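You operate a simulated robot arm through the tools that you are given. There is no shell and no other tool. Be economical: measure what you need, move in short steps, check, and stop when the job is done.

You are at the controls of a simulated robot arm. One attempt, no reset.

TASK
Pull the oven door open.

The check looks at the end state, three seconds after you hand in, the way a careful person would. Anything else that was tipped, shoved, dropped, spilled or broken makes it a failure.

THE ROBOT
A 7-joint arm with a two-finger parallel gripper on a trunk, on a base that drives. Base frame: it is fixed to the floor where the robot stands at the start and does not move with it; the origin is under the middle of the robot, x ahead of it, y to its left, z up. Units: m, rad, N and s.
With the tool pointing down near the work surface it reaches from about 0.1 to 0.86 m from the robot's upright axis, wherever it stands. Its first joint turns from -2.007 to 2.007 rad. Places, roughly: oven door [0.7, -0.1, 1]. Payload 3.91 kg.
The tool frame sits at the grasp point between the pads (the TCP): z along the fingers, y along the line on which they close. The tips reach 0.03 m beyond it. Largest opening 0.11 m; finger width 0.02, thickness 0.01; the body of the gripper, 0.048 by 0.112 m, starts 0.055 m behind the TCP.
Orientation is that of the tool frame in the base frame, as a unit quaternion [w, x, y, z]. With the fingers straight down and closing along the base's y, the tool's x points along the base's -x, its y along +y and its z along -z.

THE INTERFACE
- The arm moves only by the tool apply_moves. Its argument "series" is a list of rows, each a list of 3 entries, a list of its own where there are three numbers: the shift along the tool's x, y, z in m, then the turn, a rotation vector about the tool's x, y, z in rad, then the opening, from 0 (shut) to 1 (fully open). In form: [[[x, y, z], [wx, wy, wz], hand], ...]. A call has 1 to 12 rows; each row shifts and turns the commanded pose from where the row before left it, along the tool's axes as they then stand. Rows are played at 5 a second. More than 0.05 m and 0.15 rad between two rows, or a gripper value outside its range, and nothing of the call is played. A pose out of reach is approached as far as the arm can. The call stops where the force on the tool passes 40 N (or 10 N more than at its start, if that is more) or the arm is blocked; 0.2 s more then pass. Each finger travels about 0.153 m/s and halts on what it meets, pressing with about 32 N; the grip force reading is that of the motor and also rises with nothing between the fingers. The clock runs only during rows and for 0.2 s after the last one: add rows that do not move to give the fingers time. It gives the time, the measured TCP pose, the force on the tool (base axes), the opening and the grip force at its end, in the units of the frame above (readings bear some noise).
- Cameras (640 x 400 px; columns grow to the right, rows downward): "scene" is now at [0.2156, 0.1467, 1.1857]; the picture's right is [-0.61, -0.79, 0.00], its down [-0.28, 0.22, -0.93] and it looks along [0.74, -0.57, -0.36] (base axes); focal length 260 px, centre (320, 200). "wrist" rides on the gripper at [0.072, 0.017, -0.103] in the tool frame; the picture's right is [-0.23, 0.97, 0.00], its down [-0.76, -0.18, -0.62] and it looks along [-0.61, -0.14, 0.78] (tool axes); focal length 222 px, centre (320, 200). There is no depth. A picture from a camera that has moved, and an enlarged one, comes with that camera's place and axes in the base frame and with its lens.
- get_image(camera): a new picture of that camera. It takes no simulated time.
- slide_trunk(by): slides the trunk up (or, below 0, down) by that many m; the arm and the scene camera ride with it, the base frame stays. It gives what a move gives, with no picture.
- roll_base(legs): drives the robot by 1 to 6 legs, each [ahead, left, turn to the left] in m, m and rad, along the robot's own axes; the way and the turn of a leg run together, so that a leg with both is an arc; at most 1.5 m and 3.142 rad a leg. The arm and the cameras ride along, it lands a little off, and it stops where it bumps. It gives what a move gives.
- head_to(pan, tilt): turns the head with the scene camera to pan (to the left, within 1.396 rad either way) and tilt (down, from -0.506 to 1.204), counted from straight ahead of the robot. It gives what a move gives.
- close_up(camera, box): a new picture of the part [left, top, right, bottom] of that camera's present view, enlarged. It takes no simulated time.
- finish_job(): hands the job in; it is judged then, once.

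Go step by step. Nothing tells you exact positions but the pictures and the camera data: compare them with the known pose of the tool, close in by small moves and look again before you grip or let go. The budget is 120 turns and 90 pictures, counting those below and the enlarged ones. Unless the task says otherwise, let go and move clear before handing in, and close with one line.

The tools are called as name(argument=value, ...) on one line, values as JSON. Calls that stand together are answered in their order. apply_moves: Moves the arm, as the interface text tells. Its arguments: {"type":"object","properties":{"series":{"type":"array","items":{"type":"array"}}},"required":["series"]} The other tools are called the same way: slide_trunk (by) slides the trunk up or down; roll_base (legs) drives the base; head_to (pan, tilt) turns the head that bears the scene camera; get_image (camera) takes a picture; close_up (camera, box) takes an enlarged picture of a part of a camera's view; finish_job () hands the job in.

At the start:

```text
clock: 0.0
tcp_pos: [0.556, -0.3686, 1.1418]
orientation: [0.001, 0.001, 1.0, 0.0]
ft_force: [0.5, 0.4, -0.1]
width: 0.11
grip_force: 0.0
trunk travel left (down, up): [-0.5, 0.49]
robot x, y, heading: [-0.0026, 0.0, 0.003]
head pan, tilt: [-0.656, 0.367]
```

scene: 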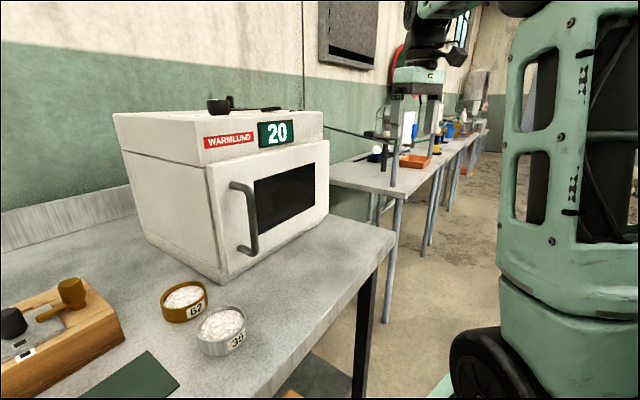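
wrist: 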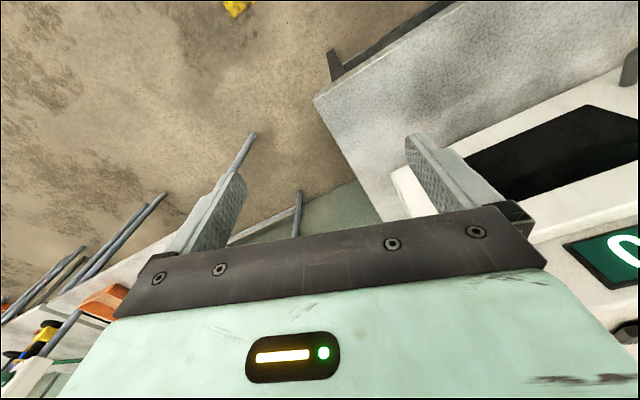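

The oven stands at an angle on the bench. It has a vertical bar handle on the left of its door, so the hinge is on the right, and two bowls stand in front to the left. I'll look closer to measure the handle and hinge.

close_up(camera="scene", box=[100, 80, 356, 240])

close_up(camera="scene", box=[140, 160, 396, 320])

```text
2.50 times, centred on (228, 160) of scene
camera zoom: at [0.2156, 0.1467, 1.1857], right [-0.61, -0.79, 0.0], down [-0.28, 0.22, -0.93], along [0.74, -0.57, -0.36], focal length 651 px, centre (550, 300)
```

zoom: 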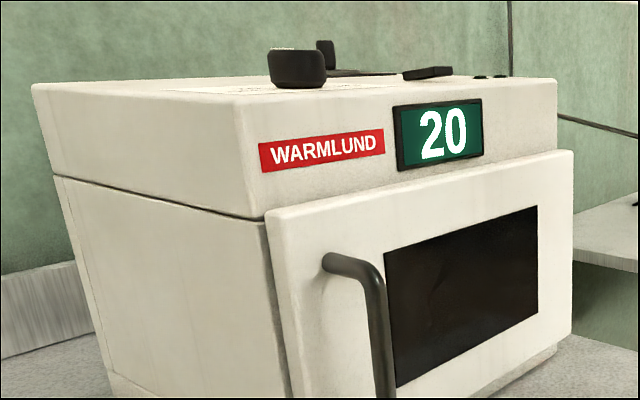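

```text
2.50 times, centred on (268, 240) of scene
camera zoom: at [0.2156, 0.1467, 1.1857], right [-0.61, -0.79, 0.0], down [-0.28, 0.22, -0.93], along [0.74, -0.57, -0.36], focal length 651 px, centre (450, 100)
```

zoom: 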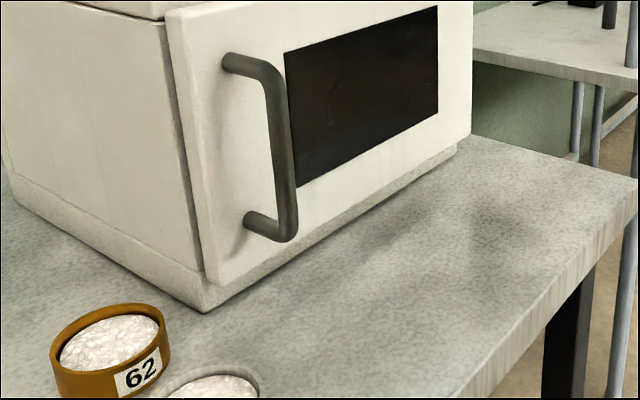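

The handle bar is at about [0.497, 0.037], z 1.00–1.09, and stands about 3 cm off the door. The outward normal is about [-0.95, -0.31] and the hinge is near [0.60, -0.17]. I'll pull the tool back clear of the oven, raise it, then turn and tilt it towards the handle.

apply_moves(series=[[[0.045, 0, -0.015], [0, 0, 0], 1], [[0.045, 0, -0.015], [0, 0, 0], 1], [[0.045, 0, -0.015], [0, 0, 0], 1], [[0.045, 0, -0.015], [0, 0, 0], 1], [[0, 0, 0], [0, 0, -0.105], 1], [[0, 0, 0], [0, 0, -0.105], 1], [[0, 0, 0], [0, 0, -0.105], 1]])

apply_moves(series=[[[0, 0, 0], [0, -0.14, 0], 1], [[0, 0, 0], [0, -0.14, 0], 1], [[0, 0, 0], [0, -0.14, 0], 1], [[0, 0, 0], [0, -0.14, 0], 1], [[0, 0, 0], [0, -0.14, 0], 1], [[0, 0, 0], [0, -0.085, 0], 1], [[0, 0, 0], [0, 0, 0], 1]])

get_image(camera="scene")

get_image(camera="wrist")

```text
clock: 1.6
tcp_pos: [0.3756, -0.3687, 1.2017]
orientation: [0.0, -0.158, 0.987, 0.0]
ft_force: [0.9, 0.1, -0.5]
width: 0.1102
grip_force: 0.1
trunk travel left (down, up): [-0.5, 0.49]
robot x, y, heading: [0.0026, -0.0005, 0.0]
head pan, tilt: [-0.656, 0.367]
```

```text
clock: 3.2
tcp_pos: [0.3774, -0.3747, 1.1977]
orientation: [0.378, -0.144, 0.912, 0.064]
ft_force: [-0.2, 0.5, -0.2]
width: 0.1099
grip_force: 0.0
trunk travel left (down, up): [-0.5, 0.49]
robot x, y, heading: [-0.0007, 0.001, 0.002]
head pan, tilt: [-0.656, 0.367]
```

```text
85 pictures are left
camera scene: at [0.2168, 0.1397, 1.1857], right [-0.61, -0.79, 0.0], down [-0.29, 0.23, -0.93], along [0.74, -0.57, -0.36], focal length 260 px, centre (320, 200)
```

scene: 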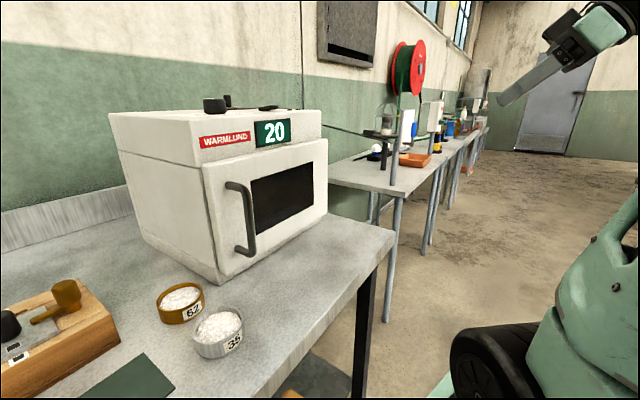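

```text
84 pictures are left
camera wrist: at [0.255, -0.3993, 1.2188], right [-0.15, 0.97, 0.17], down [0.15, -0.15, 0.98], along [0.98, 0.17, -0.12], focal length 222 px, centre (320, 200)
```

wrist: 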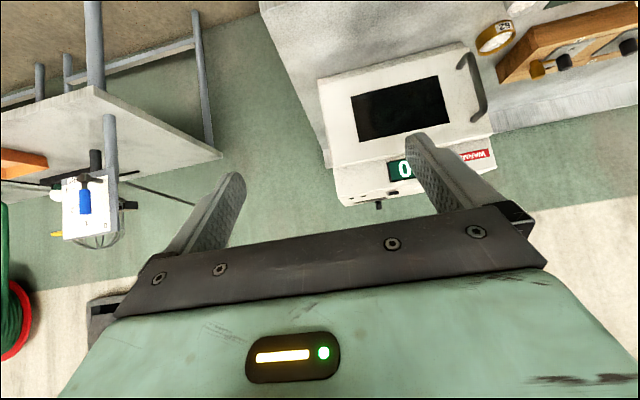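

The tool is now tilted towards the oven. At the handle the wrist would sit close to the head, so I want to back the base up a little; I'll check the space behind first.

head_to(pan=1.39, tilt=0.6)

get_image(camera="scene")

head_to(pan=-1.39, tilt=0.6)

get_image(camera="scene")

head_to(pan=-0.3, tilt=0.5)

get_image(camera="scene")

```text
clock: 5.2
tcp_pos: [0.3778, -0.3756, 1.1985]
orientation: [0.376, -0.144, 0.913, 0.065]
ft_force: [0.3, -0.5, 0.6]
width: 0.1097
grip_force: 0.0
trunk travel left (down, up): [-0.5, 0.49]
robot x, y, heading: [-0.0046, -0.0003, 0.003]
head pan, tilt: [1.389, 0.6]
```

```text
83 pictures are left
camera scene: at [0.1591, 0.2839, 1.1663], right [0.98, -0.18, 0.0], down [-0.1, -0.55, -0.83], along [0.15, 0.81, -0.56], focal length 260 px, centre (320, 200)
```

scene: 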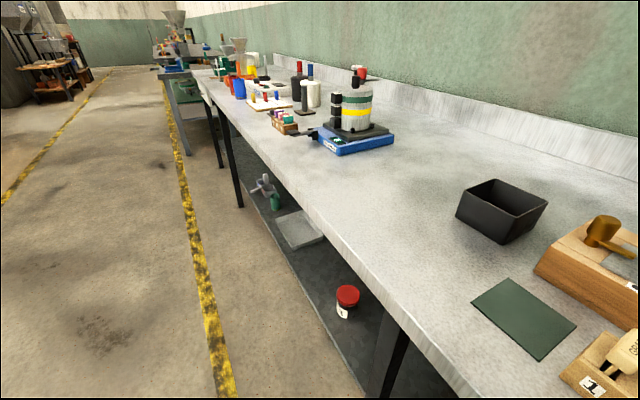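

```text
clock: 7.6
tcp_pos: [0.3784, -0.3758, 1.198]
orientation: [0.376, -0.143, 0.913, 0.065]
ft_force: [0.7, 0.1, -0.6]
width: 0.1101
grip_force: 0.1
trunk travel left (down, up): [-0.5, 0.49]
robot x, y, heading: [-0.0035, 0.003, -0.005]
head pan, tilt: [-1.389, 0.6]
```

```text
82 pictures are left
camera scene: at [0.159, 0.1105, 1.165], right [-0.98, -0.18, 0.0], down [-0.1, 0.56, -0.82], along [0.15, -0.81, -0.57], focal length 260 px, centre (320, 200)
```

scene: 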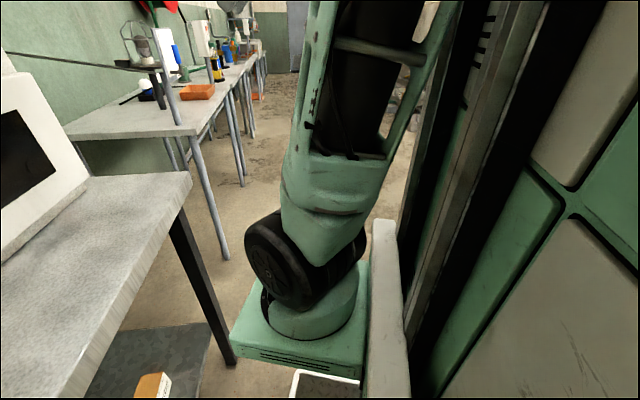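

```text
clock: 8.9
tcp_pos: [0.3777, -0.3765, 1.1989]
orientation: [0.377, -0.143, 0.913, 0.064]
ft_force: [-0.5, 0.5, 0.0]
width: 0.1099
grip_force: 0.0
trunk travel left (down, up): [-0.5, 0.49]
robot x, y, heading: [0.0018, 0.0026, 0.005]
head pan, tilt: [-0.3, 0.499]
```

```text
81 pictures are left
camera scene: at [0.23, 0.1705, 1.1742], right [-0.3, -0.95, -0.01], down [-0.46, 0.15, -0.88], along [0.84, -0.26, -0.48], focal length 260 px, centre (320, 200)
```

scene: 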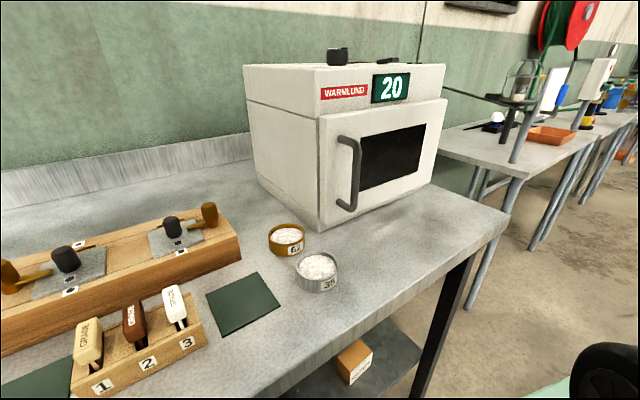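

The aisle behind is open floor, so I'll back up 0.2 m and check the picture again.

roll_base(legs=[[-0.2, 0, 0]])

get_image(camera="scene")

```text
clock: 10.5
tcp_pos: [0.1755, -0.376, 1.1971]
orientation: [0.377, -0.142, 0.913, 0.063]
ft_force: [0.3, 0.5, 0.5]
width: 0.1101
grip_force: 0.1
trunk travel left (down, up): [-0.5, 0.49]
robot x, y, heading: [-0.2042, -0.0015, 0.001]
head pan, tilt: [-0.3, 0.499]
```

```text
80 pictures are left
camera scene: at [0.0293, 0.1703, 1.1742], right [-0.3, -0.95, -0.01], down [-0.46, 0.15, -0.88], along [0.84, -0.26, -0.48], focal length 260 px, centre (320, 200)
```

scene: 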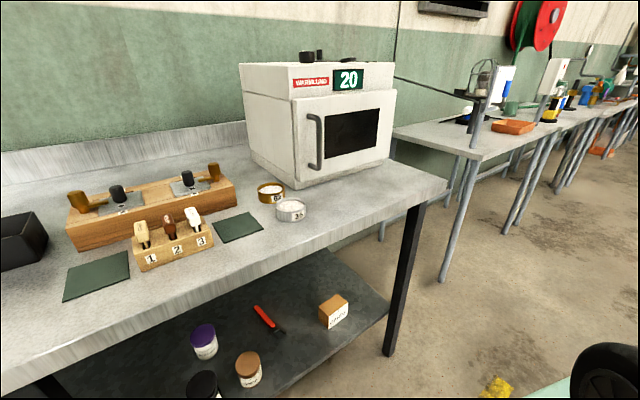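

The view is clear. Next I'll bring the tool to a standoff point in front of and above the handle.

apply_moves(series=[[[-0.0196, 0.0292, 0.0273], [0, 0, 0], 1], [[-0.0196, 0.0292, 0.0273], [0, 0, 0], 1], [[-0.0196, 0.0292, 0.0273], [0, 0, 0], 1], [[-0.0196, 0.0292, 0.0273], [0, 0, 0], 1], [[-0.0196, 0.0292, 0.0273], [0, 0, 0], 1], [[-0.0196, 0.0292, 0.0273], [0, 0, 0], 1], [[-0.0196, 0.0292, 0.0273], [0, 0, 0], 1], [[-0.0196, 0.0292, 0.0273], [0, 0, 0], 1], [[-0.0196, 0.0292, 0.0273], [0, 0, 0], 1], [[-0.0196, 0.0292, 0.0273], [0, 0, 0], 1], [[0, 0, 0], [0, 0, 0], 1]])

get_image(camera="scene")

get_image(camera="wrist")

```text
clock: 12.9
tcp_pos: [0.4266, -0.1237, 1.1036]
orientation: [0.376, -0.144, 0.913, 0.062]
ft_force: [0.3, -0.4, -0.2]
width: 0.11
grip_force: 0.1
out of reach, approached as far as the arm can: row 2, 3, 4, 5, 6, 7
trunk travel left (down, up): [-0.5, 0.49]
robot x, y, heading: [-0.2037, -0.0009, -0.002]
head pan, tilt: [-0.3, 0.499]
```

```text
79 pictures are left
camera scene: at [0.0278, 0.1763, 1.1735], right [-0.3, -0.95, 0.0], down [-0.46, 0.14, -0.88], along [0.84, -0.26, -0.48], focal length 260 px, centre (320, 200)
```

scene: 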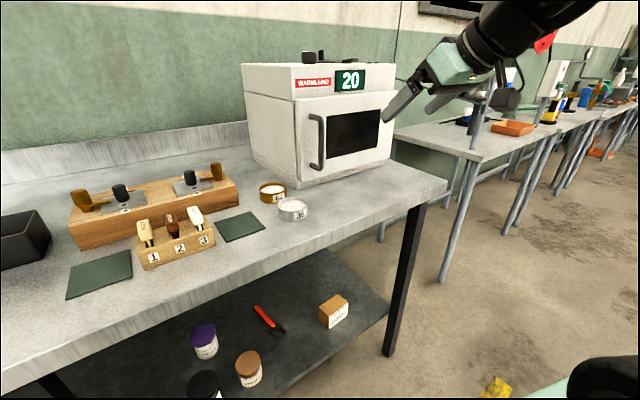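

```text
78 pictures are left
camera wrist: at [0.3043, -0.1459, 1.1244], right [-0.15, 0.98, 0.16], down [0.15, -0.14, 0.98], along [0.98, 0.17, -0.13], focal length 222 px, centre (320, 200)
```

wrist: 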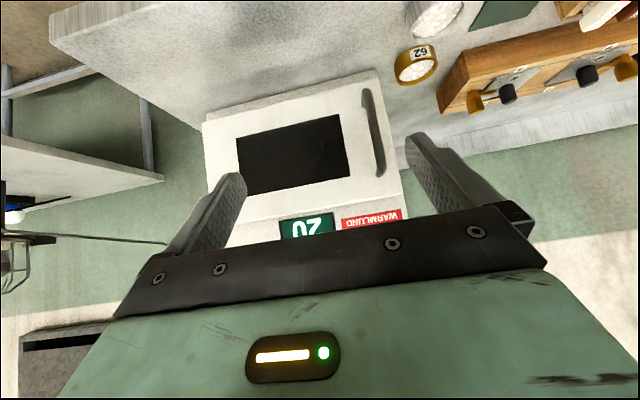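

Comparing the views shows the oven is farther away than I assumed: the bar is nearer x≈0.6, and the surface height of 0.945 doesn't fit. I'll shift sideways to get a wider baseline and measure again.

apply_moves(series=[[[-0.016, 0.038, 0.002], [0, 0, 0], 1], [[-0.016, 0.038, 0.002], [0, 0, 0], 1], [[-0.016, 0.038, 0.002], [0, 0, 0], 1], [[0, 0, 0], [0, 0, 0], 1]])

get_image(camera="wrist")

get_image(camera="scene")

```text
clock: 13.9
tcp_pos: [0.4276, -0.0041, 1.1348]
orientation: [0.376, -0.143, 0.914, 0.062]
ft_force: [0.2, 0.3, 0.2]
width: 0.11
grip_force: 0.0
trunk travel left (down, up): [-0.5, 0.49]
robot x, y, heading: [-0.199, 0.0023, -0.001]
head pan, tilt: [-0.3, 0.499]
```

```text
77 pictures are left
camera wrist: at [0.305, -0.0265, 1.1565], right [-0.15, 0.98, 0.16], down [0.15, -0.14, 0.98], along [0.98, 0.17, -0.13], focal length 222 px, centre (320, 200)
```

wrist: 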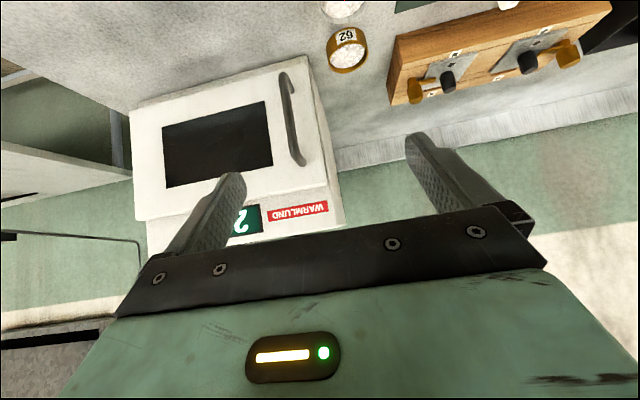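

```text
76 pictures are left
camera scene: at [0.0279, 0.1763, 1.1735], right [-0.3, -0.95, 0.0], down [-0.46, 0.14, -0.88], along [0.84, -0.26, -0.48], focal length 260 px, centre (320, 200)
```

scene: 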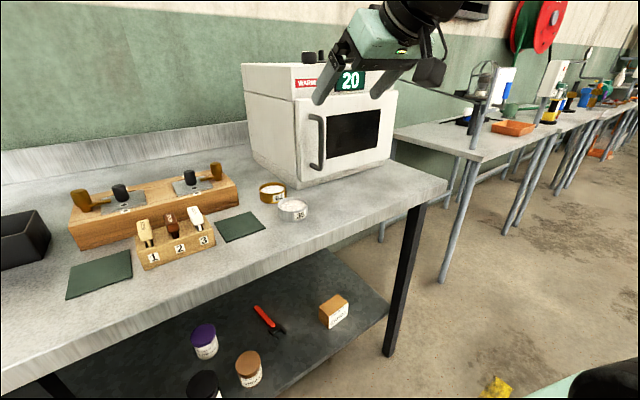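

Triangulating from the wrist views puts the bar at about [0.604, 0.003, 0.99]. I'll move to a standoff 10 cm back along the tool axis and check.

apply_moves(series=[[[-0.008, -0.016, 0.038], [0, 0, 0], 1], [[-0.008, -0.016, 0.038], [0, 0, 0], 1], [[-0.008, -0.017, 0.038], [0, 0, 0], 1], [[0, 0, 0], [0, 0, 0], 1]])

get_image(camera="wrist")

close_up(camera="scene", box=[220, 40, 420, 200])

```text
clock: 14.9
tcp_pos: [0.5358, -0.0184, 1.0688]
orientation: [0.377, -0.143, 0.913, 0.061]
ft_force: [-0.1, 1.1, 0.2]
width: 0.1101
grip_force: 0.0
trunk travel left (down, up): [-0.5, 0.49]
robot x, y, heading: [-0.2004, 0.004, -0.006]
head pan, tilt: [-0.3, 0.499]
```

```text
75 pictures are left
camera wrist: at [0.4132, -0.0407, 1.0905], right [-0.15, 0.98, 0.16], down [0.15, -0.14, 0.98], along [0.98, 0.17, -0.13], focal length 222 px, centre (320, 200)
```

wrist: 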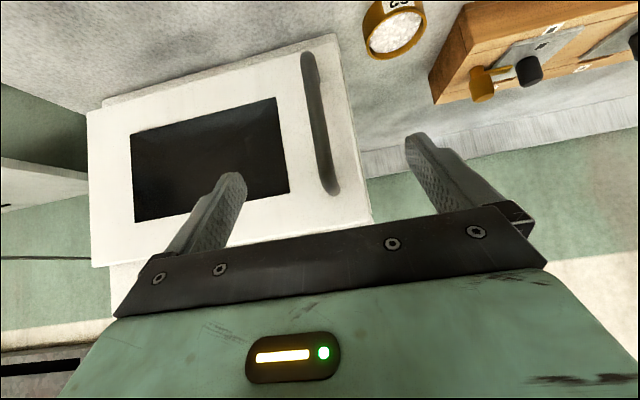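

```text
2.50 times, centred on (320, 120) of scene
camera zoom: at [0.0278, 0.1763, 1.1735], right [-0.3, -0.95, 0.0], down [-0.46, 0.14, -0.88], along [0.84, -0.26, -0.48], focal length 651 px, centre (320, 400)
```

zoom: 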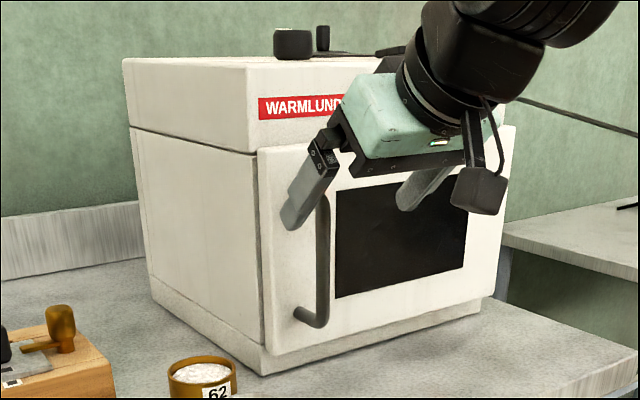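

The bar reads the same in every view: about [0.602, 0.002], z 0.93–1.05. I'll advance 8.5 cm with the fingers open around it, then look.

apply_moves(series=[[[0, 0, 0.03], [0, 0, 0], 1], [[0, 0, 0.03], [0, 0, 0], 1], [[0, 0, 0.025], [0, 0, 0], 1], [[0, 0, 0], [0, 0, 0], 1]])

get_image(camera="wrist")

close_up(camera="scene", box=[220, 60, 420, 220])

```text
clock: 15.9
tcp_pos: [0.5906, 0.0012, 1.0073]
orientation: [0.376, -0.144, 0.913, 0.062]
ft_force: [0.5, -0.8, 0.0]
width: 0.11
grip_force: 0.1
trunk travel left (down, up): [-0.5, 0.49]
robot x, y, heading: [-0.1982, 0.0029, -0.0]
head pan, tilt: [-0.3, 0.499]
```

```text
73 pictures are left
camera wrist: at [0.4685, -0.0223, 1.0278], right [-0.15, 0.98, 0.16], down [0.15, -0.14, 0.98], along [0.98, 0.17, -0.13], focal length 222 px, centre (320, 200)
```

wrist: 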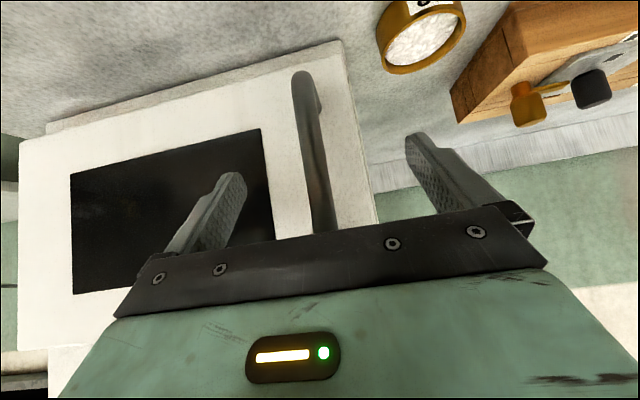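

```text
2.50 times, centred on (320, 140) of scene
camera zoom: at [0.0279, 0.1763, 1.1735], right [-0.3, -0.95, 0.0], down [-0.46, 0.14, -0.88], along [0.84, -0.26, -0.48], focal length 651 px, centre (320, 350)
```

zoom: 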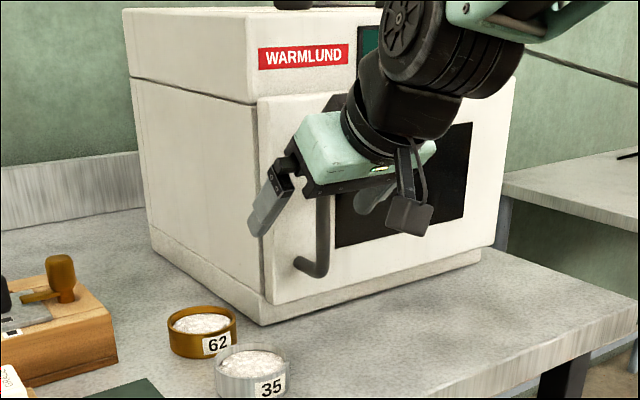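

The bar sits centred between the fingers. I'll go in slightly more and close.

apply_moves(series=[[[0, 0, 0.008], [0, 0, 0], 1], [[0, 0, 0], [0, 0, 0], 0.4], [[0, 0, 0], [0, 0, 0], 0], [[0, 0, 0], [0, 0, 0], 0], [[0, 0, 0], [0, 0, 0], 0]])

get_image(camera="wrist")

```text
clock: 17.1
tcp_pos: [0.596, 0.0022, 1.0015]
orientation: [0.377, -0.144, 0.913, 0.062]
ft_force: [0.7, -0.7, 0.4]
width: 0.0137
grip_force: 44.7
trunk travel left (down, up): [-0.5, 0.49]
robot x, y, heading: [-0.2007, 0.0027, 0.001]
head pan, tilt: [-0.3, 0.499]
```

```text
71 pictures are left
camera wrist: at [0.4736, -0.0209, 1.0223], right [-0.15, 0.98, 0.16], down [0.15, -0.14, 0.98], along [0.98, 0.17, -0.13], focal length 222 px, centre (320, 200)
```

wrist: 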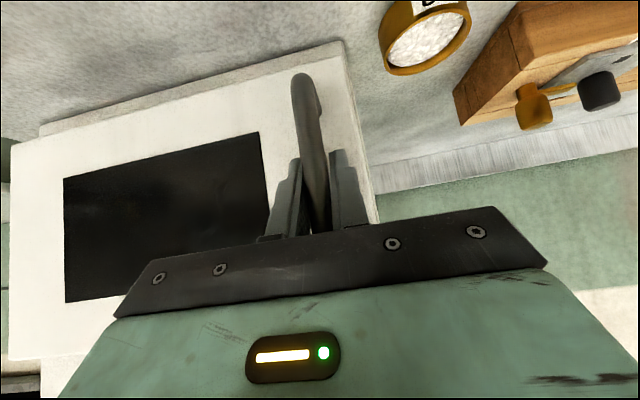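

I have the bar gripped (13.7 mm across). Now I'll start pulling in an arc about the hinge, in small steps.

apply_moves(series=[[[0.011, -0.003, -0.011], [-0.0354, 0, -0.0354], 0], [[0.011, -0.003, -0.011], [-0.0354, 0, -0.0354], 0], [[0.011, -0.003, -0.011], [-0.0354, 0, -0.0354], 0], [[0, 0, 0], [0, 0, 0], 0]])

get_image(camera="scene")

```text
clock: 18.1
tcp_pos: [0.5557, -0.0221, 1.0009]
orientation: [0.371, -0.213, 0.899, 0.09]
ft_force: [-5.4, 6.9, 17.4]
width: 0.0138
grip_force: 44.8
trunk travel left (down, up): [-0.5, 0.49]
robot x, y, heading: [-0.1987, 0.0014, -0.003]
head pan, tilt: [-0.3, 0.499]
```

```text
70 pictures are left
camera scene: at [0.027, 0.1767, 1.1738], right [-0.3, -0.95, 0.0], down [-0.46, 0.14, -0.88], along [0.84, -0.26, -0.48], focal length 260 px, centre (320, 200)
```

scene: 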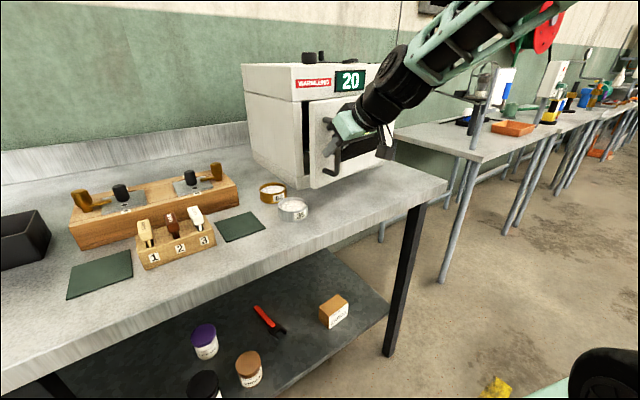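

The door is swinging open with modest force. I'll continue along the arc.

apply_moves(series=[[[0.011, -0.003, -0.0115], [-0.0354, 0, -0.0354], 0], [[0.011, -0.003, -0.0115], [-0.0354, 0, -0.0354], 0], [[0.011, -0.003, -0.0115], [-0.0354, 0, -0.0354], 0], [[0.011, -0.003, -0.0115], [-0.0354, 0, -0.0354], 0], [[0, 0, 0], [0, 0, 0], 0]])

```text
clock: 19.3
tcp_pos: [0.5059, -0.0666, 1.0002]
orientation: [0.36, -0.3, 0.874, 0.127]
ft_force: [-2.1, -0.3, 7.9]
width: 0.0138
grip_force: 45.2
trunk travel left (down, up): [-0.5, 0.49]
robot x, y, heading: [-0.2028, -0.0024, 0.003]
head pan, tilt: [-0.3, 0.499]
```

Forces are low and the arc fits well, so I'll keep going.

apply_moves(series=[[[0.011, -0.003, -0.0112], [-0.0354, 0, -0.0354], 0], [[0.011, -0.003, -0.0112], [-0.0354, 0, -0.0354], 0], [[0.011, -0.003, -0.0112], [-0.0354, 0, -0.0354], 0], [[0.011, -0.003, -0.0112], [-0.0354, 0, -0.0354], 0], [[0.011, -0.003, -0.0112], [-0.0354, 0, -0.0354], 0], [[0.011, -0.003, -0.0112], [-0.0354, 0, -0.0354], 0], [[0, 0, 0], [0, 0, 0], 0]])

get_image(camera="scene")

```text
clock: 20.9
tcp_pos: [0.4535, -0.1464, 1.0015]
orientation: [0.337, -0.428, 0.819, 0.18]
ft_force: [5.9, -1.7, -33.2]
width: 0.0139
grip_force: 45.2
trunk travel left (down, up): [-0.5, 0.49]
robot x, y, heading: [-0.1995, -0.0027, -0.004]
head pan, tilt: [-0.3, 0.499]
```

```text
69 pictures are left
camera scene: at [0.0291, 0.176, 1.1731], right [-0.3, -0.95, 0.0], down [-0.46, 0.14, -0.88], along [0.84, -0.26, -0.48], focal length 260 px, centre (320, 200)
```

scene: 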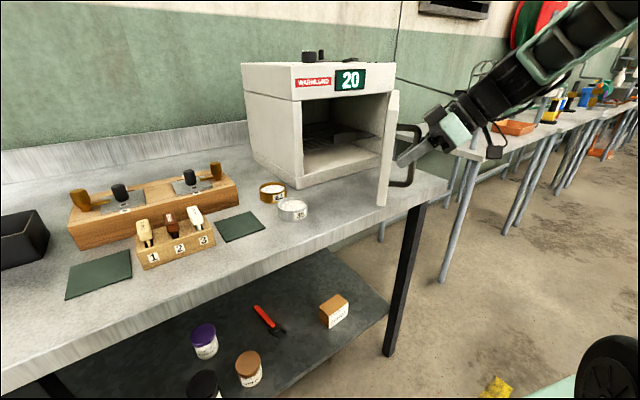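

The door is about 38° open, with some vertical load built up. I'll relax that by a couple of millimetres and continue.

apply_moves(series=[[[0.0013, 0, 0.0013], [0, 0, 0], 0], [[0, 0, 0], [0, 0, 0], 0]])

apply_moves(series=[[[0.0112, -0.003, -0.0108], [-0.0354, 0, -0.0354], 0], [[0.0112, -0.003, -0.0108], [-0.0354, 0, -0.0354], 0], [[0.0112, -0.003, -0.0108], [-0.0354, 0, -0.0354], 0], [[0.0112, -0.003, -0.0108], [-0.0354, 0, -0.0354], 0], [[0, 0, 0], [0, 0, 0], 0]])

```text
clock: 21.5
tcp_pos: [0.4554, -0.145, 1.0006]
orientation: [0.339, -0.428, 0.819, 0.18]
ft_force: [3.1, -1.6, -15.6]
width: 0.0135
grip_force: 45.0
trunk travel left (down, up): [-0.5, 0.49]
robot x, y, heading: [-0.1993, -0.0016, -0.003]
head pan, tilt: [-0.3, 0.499]
```

```text
clock: 22.8
tcp_pos: [0.4355, -0.2047, 1.0026]
orientation: [0.321, -0.508, 0.771, 0.21]
ft_force: [3.5, -0.9, 3.9]
width: 0.0139
grip_force: 45.1
trunk travel left (down, up): [-0.5, 0.49]
robot x, y, heading: [-0.2016, 0.0013, -0.004]
head pan, tilt: [-0.3, 0.499]
stopped in row 5: the force on the tool passed its limit (the readings are from after the stop); the commanded pose is now the measured one
```

Now about 50° open; the force spiked and the stop has relaxed it. I'll continue in shorter batches.

apply_moves(series=[[[0.0112, -0.003, -0.0108], [-0.0354, 0, -0.0354], 0], [[0.0112, -0.003, -0.0108], [-0.0354, 0, -0.0354], 0], [[0.0112, -0.003, -0.0108], [-0.0354, 0, -0.0354], 0]])

get_image(camera="scene")

get_image(camera="wrist")

```text
clock: 23.8
tcp_pos: [0.4305, -0.2505, 1.0016]
orientation: [0.307, -0.565, 0.73, 0.232]
ft_force: [6.3, 0.3, 5.8]
width: 0.0138
grip_force: 44.5
trunk travel left (down, up): [-0.5, 0.49]
robot x, y, heading: [-0.202, 0.0032, -0.003]
head pan, tilt: [-0.3, 0.499]
stopped in row 3: the force on the tool passed its limit (the readings are from after the stop); the commanded pose is now the measured one
```

```text
68 pictures are left
camera scene: at [0.0285, 0.1764, 1.1731], right [-0.3, -0.95, 0.0], down [-0.46, 0.14, -0.88], along [0.84, -0.26, -0.48], focal length 260 px, centre (320, 200)
```

scene: 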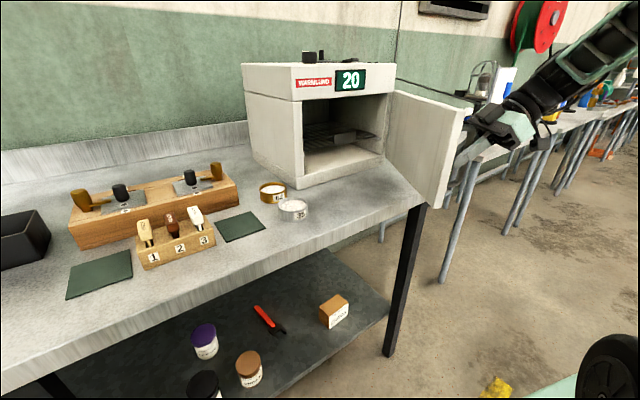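

```text
67 pictures are left
camera wrist: at [0.3823, -0.3674, 1.0219], right [-0.9, 0.4, 0.15], down [0.19, 0.05, 0.98], along [0.39, 0.91, -0.12], focal length 222 px, centre (320, 200)
```

wrist: 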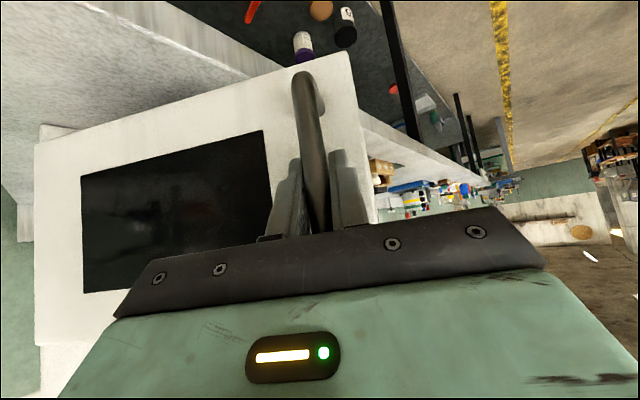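

The door is about 57° open and the fitted arc matches the hinge estimate. I'll continue to about 80°.

apply_moves(series=[[[0.0112, -0.003, -0.011], [-0.0354, 0, -0.0354], 0], [[0.0112, -0.003, -0.011], [-0.0354, 0, -0.0354], 0], [[0, 0, 0], [0, 0, 0], 0]])

apply_moves(series=[[[0.0112, -0.003, -0.011], [-0.0354, 0, -0.0354], 0], [[0.0112, -0.003, -0.011], [-0.0354, 0, -0.0354], 0], [[0, 0, 0], [0, 0, 0], 0]])

apply_moves(series=[[[0.0112, -0.003, -0.011], [-0.0354, 0, -0.0354], 0], [[0.0112, -0.003, -0.011], [-0.0354, 0, -0.0354], 0], [[0, 0, 0], [0, 0, 0], 0]])

```text
clock: 24.6
tcp_pos: [0.4297, -0.283, 1.0017]
orientation: [0.296, -0.6, 0.701, 0.247]
ft_force: [23.2, 1.3, 3.7]
width: 0.0136
grip_force: 45.0
trunk travel left (down, up): [-0.5, 0.49]
robot x, y, heading: [-0.2029, -0.0007, 0.001]
head pan, tilt: [-0.3, 0.499]
```

```text
clock: 25.2
tcp_pos: [0.4322, -0.3108, 1.002]
orientation: [0.284, -0.634, 0.671, 0.26]
ft_force: [11.1, 2.1, -3.0]
width: 0.0139
grip_force: 45.2
trunk travel left (down, up): [-0.5, 0.49]
robot x, y, heading: [-0.2009, -0.0007, 0.003]
head pan, tilt: [-0.3, 0.499]
stopped in row 3: the force on the tool passed its limit (the readings are from after the stop); the commanded pose is now the measured one
```

```text
clock: 26.0
tcp_pos: [0.438, -0.3423, 1.001]
orientation: [-0.271, 0.668, -0.637, -0.273]
ft_force: [34.5, 9.7, -2.8]
width: 0.014
grip_force: 44.7
trunk travel left (down, up): [-0.5, 0.49]
robot x, y, heading: [-0.2011, -0.0007, -0.002]
head pan, tilt: [-0.3, 0.499]
```

About 74° open; the load is now radial, so I'll give slightly towards the hinge and take two more short batches.

apply_moves(series=[[[0, -0.003, 0], [0, 0, 0], 0], [[0.0112, -0.005, -0.011], [-0.0354, 0, -0.0354], 0], [[0.0112, -0.005, -0.011], [-0.0354, 0, -0.0354], 0], [[0, 0, 0], [0, 0, 0], 0]])

apply_moves(series=[[[0.0112, -0.0045, -0.011], [-0.0354, 0, -0.0354], 0], [[0.0112, -0.0045, -0.011], [-0.0354, 0, -0.0354], 0], [[0, 0, 0], [0, 0, 0], 0]])

get_image(camera="scene")

get_image(camera="wrist")

```text
clock: 27.0
tcp_pos: [0.4481, -0.3765, 1.002]
orientation: [-0.256, 0.697, -0.605, -0.287]
ft_force: [-9.9, -3.9, -4.8]
width: 0.0136
grip_force: 45.1
trunk travel left (down, up): [-0.5, 0.49]
robot x, y, heading: [-0.2016, 0.0056, -0.003]
head pan, tilt: [-0.3, 0.499]
```

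```text
clock: 27.8
tcp_pos: [0.4624, -0.4066, 1.0011]
orientation: [-0.24, 0.728, -0.569, -0.298]
ft_force: [-33.6, -19.2, -10.7]
width: 0.0137
grip_force: 44.9
trunk travel left (down, up): [-0.5, 0.49]
robot x, y, heading: [-0.2006, 0.0018, 0.001]
head pan, tilt: [-0.3, 0.499]
```

```text
66 pictures are left
camera scene: at [0.0274, 0.1752, 1.1738], right [-0.3, -0.95, 0.0], down [-0.46, 0.14, -0.88], along [0.84, -0.26, -0.48], focal length 260 px, centre (320, 200)
```

scene: 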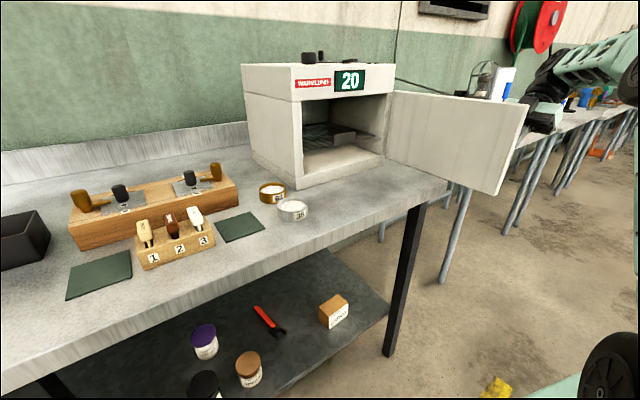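

```text
65 pictures are left
camera wrist: at [0.4761, -0.5319, 1.0225], right [-0.99, -0.07, 0.15], down [0.14, 0.13, 0.98], along [-0.09, 0.99, -0.12], focal length 222 px, centre (320, 200)
```

wrist: 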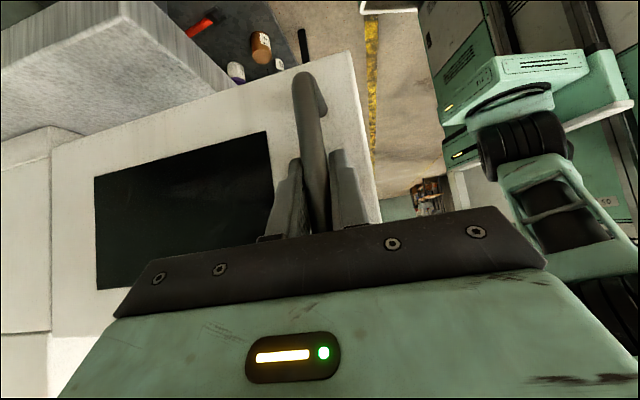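

The door is open to roughly 87°. I'll relax the radial load, open the fingers and back straight off along the tool axis.

apply_moves(series=[[[0, 0.004, 0], [0, 0, 0], 0], [[0, 0, 0], [0, 0, 0], 0]])

apply_moves(series=[[[0, 0, 0], [0, 0, 0], 0.4], [[0, 0, 0], [0, 0, 0], 0.4], [[0, 0, 0], [0, 0, 0], 0.4], [[0, 0, -0.03], [0, 0, 0], 0.4], [[0, 0, -0.04], [0, 0, 0], 0.4], [[0, 0, -0.04], [0, 0, 0], 0.4], [[0, 0, 0], [0, 0, 0], 0.4]])

get_image(camera="scene")

get_image(camera="wrist")

```text
clock: 28.4
tcp_pos: [0.462, -0.405, 1.0011]
orientation: [-0.242, 0.728, -0.568, -0.297]
ft_force: [-18.4, -10.4, -8.5]
width: 0.0138
grip_force: 45.1
trunk travel left (down, up): [-0.5, 0.49]
robot x, y, heading: [-0.1967, -0.0047, -0.002]
head pan, tilt: [-0.3, 0.499]
```

```text
clock: 30.0
tcp_pos: [0.463, -0.4114, 1.0085]
orientation: [-0.242, 0.728, -0.568, -0.297]
ft_force: [0.3, 0.6, -0.4]
width: 0.0442
grip_force: 0.0
out of reach, approached as far as the arm can: row 4, 5, 6
trunk travel left (down, up): [-0.5, 0.49]
robot x, y, heading: [-0.2004, 0.0006, -0.002]
head pan, tilt: [-0.3, 0.499]
```

```text
64 pictures are left
camera scene: at [0.0286, 0.1764, 1.1735], right [-0.3, -0.95, 0.0], down [-0.46, 0.14, -0.88], along [0.84, -0.26, -0.48], focal length 260 px, centre (320, 200)
```

scene: 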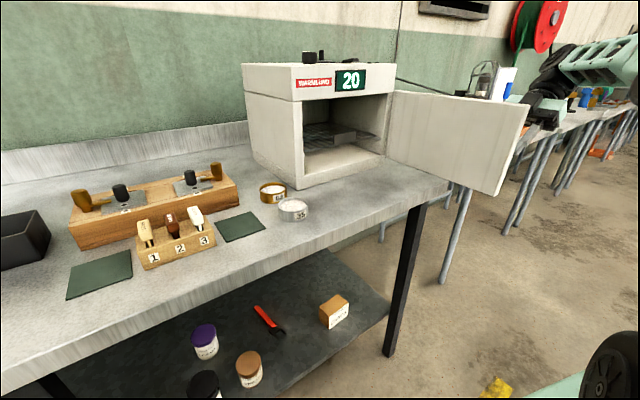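

```text
63 pictures are left
camera wrist: at [0.4766, -0.5367, 1.0299], right [-0.99, -0.07, 0.15], down [0.14, 0.13, 0.98], along [-0.09, 0.99, -0.12], focal length 222 px, centre (320, 200)
```

wrist: 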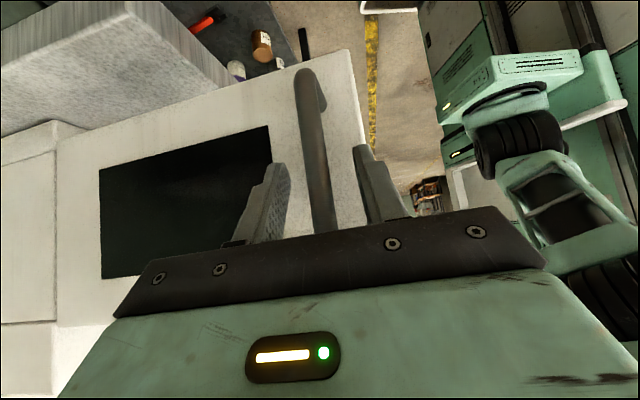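

The door stays open and the fingers are off the bar, but the arm can't reach farther back on this line. I'll open the fingers fully and roll the base right to draw the tool out.

apply_moves(series=[[[0, 0, 0], [0, 0, 0], 0.8], [[0, 0, 0], [0, 0, 0], 0.8]])

roll_base(legs=[[0.025, -0.12, 0]])

get_image(camera="scene")

get_image(camera="wrist")

```text
clock: 30.6
tcp_pos: [0.4629, -0.4121, 1.009]
orientation: [-0.241, 0.729, -0.568, -0.297]
ft_force: [-0.1, 0.0, 0.5]
width: 0.088
grip_force: 0.0
trunk travel left (down, up): [-0.5, 0.49]
robot x, y, heading: [-0.1999, -0.0046, -0.001]
head pan, tilt: [-0.3, 0.499]
```

```text
clock: 31.9
tcp_pos: [0.4883, -0.5318, 1.0095]
orientation: [-0.242, 0.729, -0.568, -0.297]
ft_force: [1.2, 0.8, 0.4]
width: 0.0879
grip_force: 0.1
trunk travel left (down, up): [-0.5, 0.49]
robot x, y, heading: [-0.1785, -0.1175, 0.0]
head pan, tilt: [-0.3, 0.499]
```

```text
62 pictures are left
camera scene: at [0.0535, 0.057, 1.1735], right [-0.3, -0.96, 0.0], down [-0.46, 0.14, -0.88], along [0.84, -0.26, -0.48], focal length 260 px, centre (320, 200)
```

scene: 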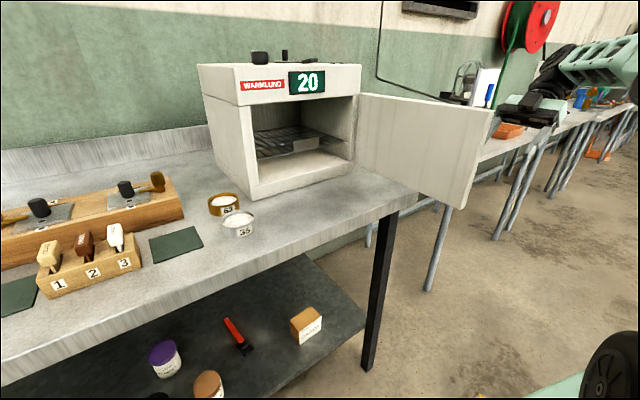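

```text
61 pictures are left
camera wrist: at [0.5021, -0.6557, 1.0298], right [-0.99, -0.08, 0.15], down [0.13, 0.13, 0.98], along [-0.09, 0.99, -0.12], focal length 222 px, centre (320, 200)
```

wrist: 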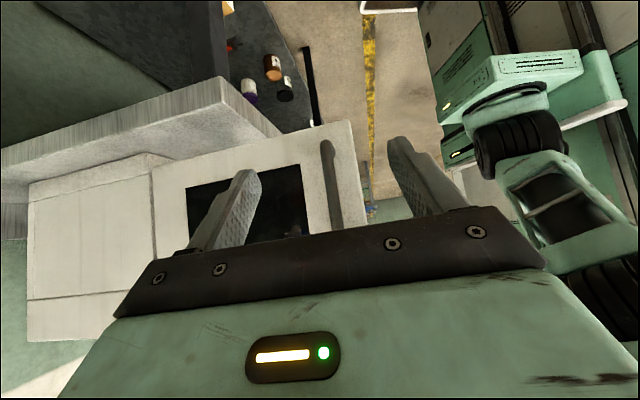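

The gripper is clear of the handle, the door stays wide open at about 87°, and the bowls and other items look unmoved. I'm handing in.

finish_job()

```text
The job is handed in.
```

The oven door is open to about 87° by my estimate, the gripper is clear of it, and nothing else appears to have moved.
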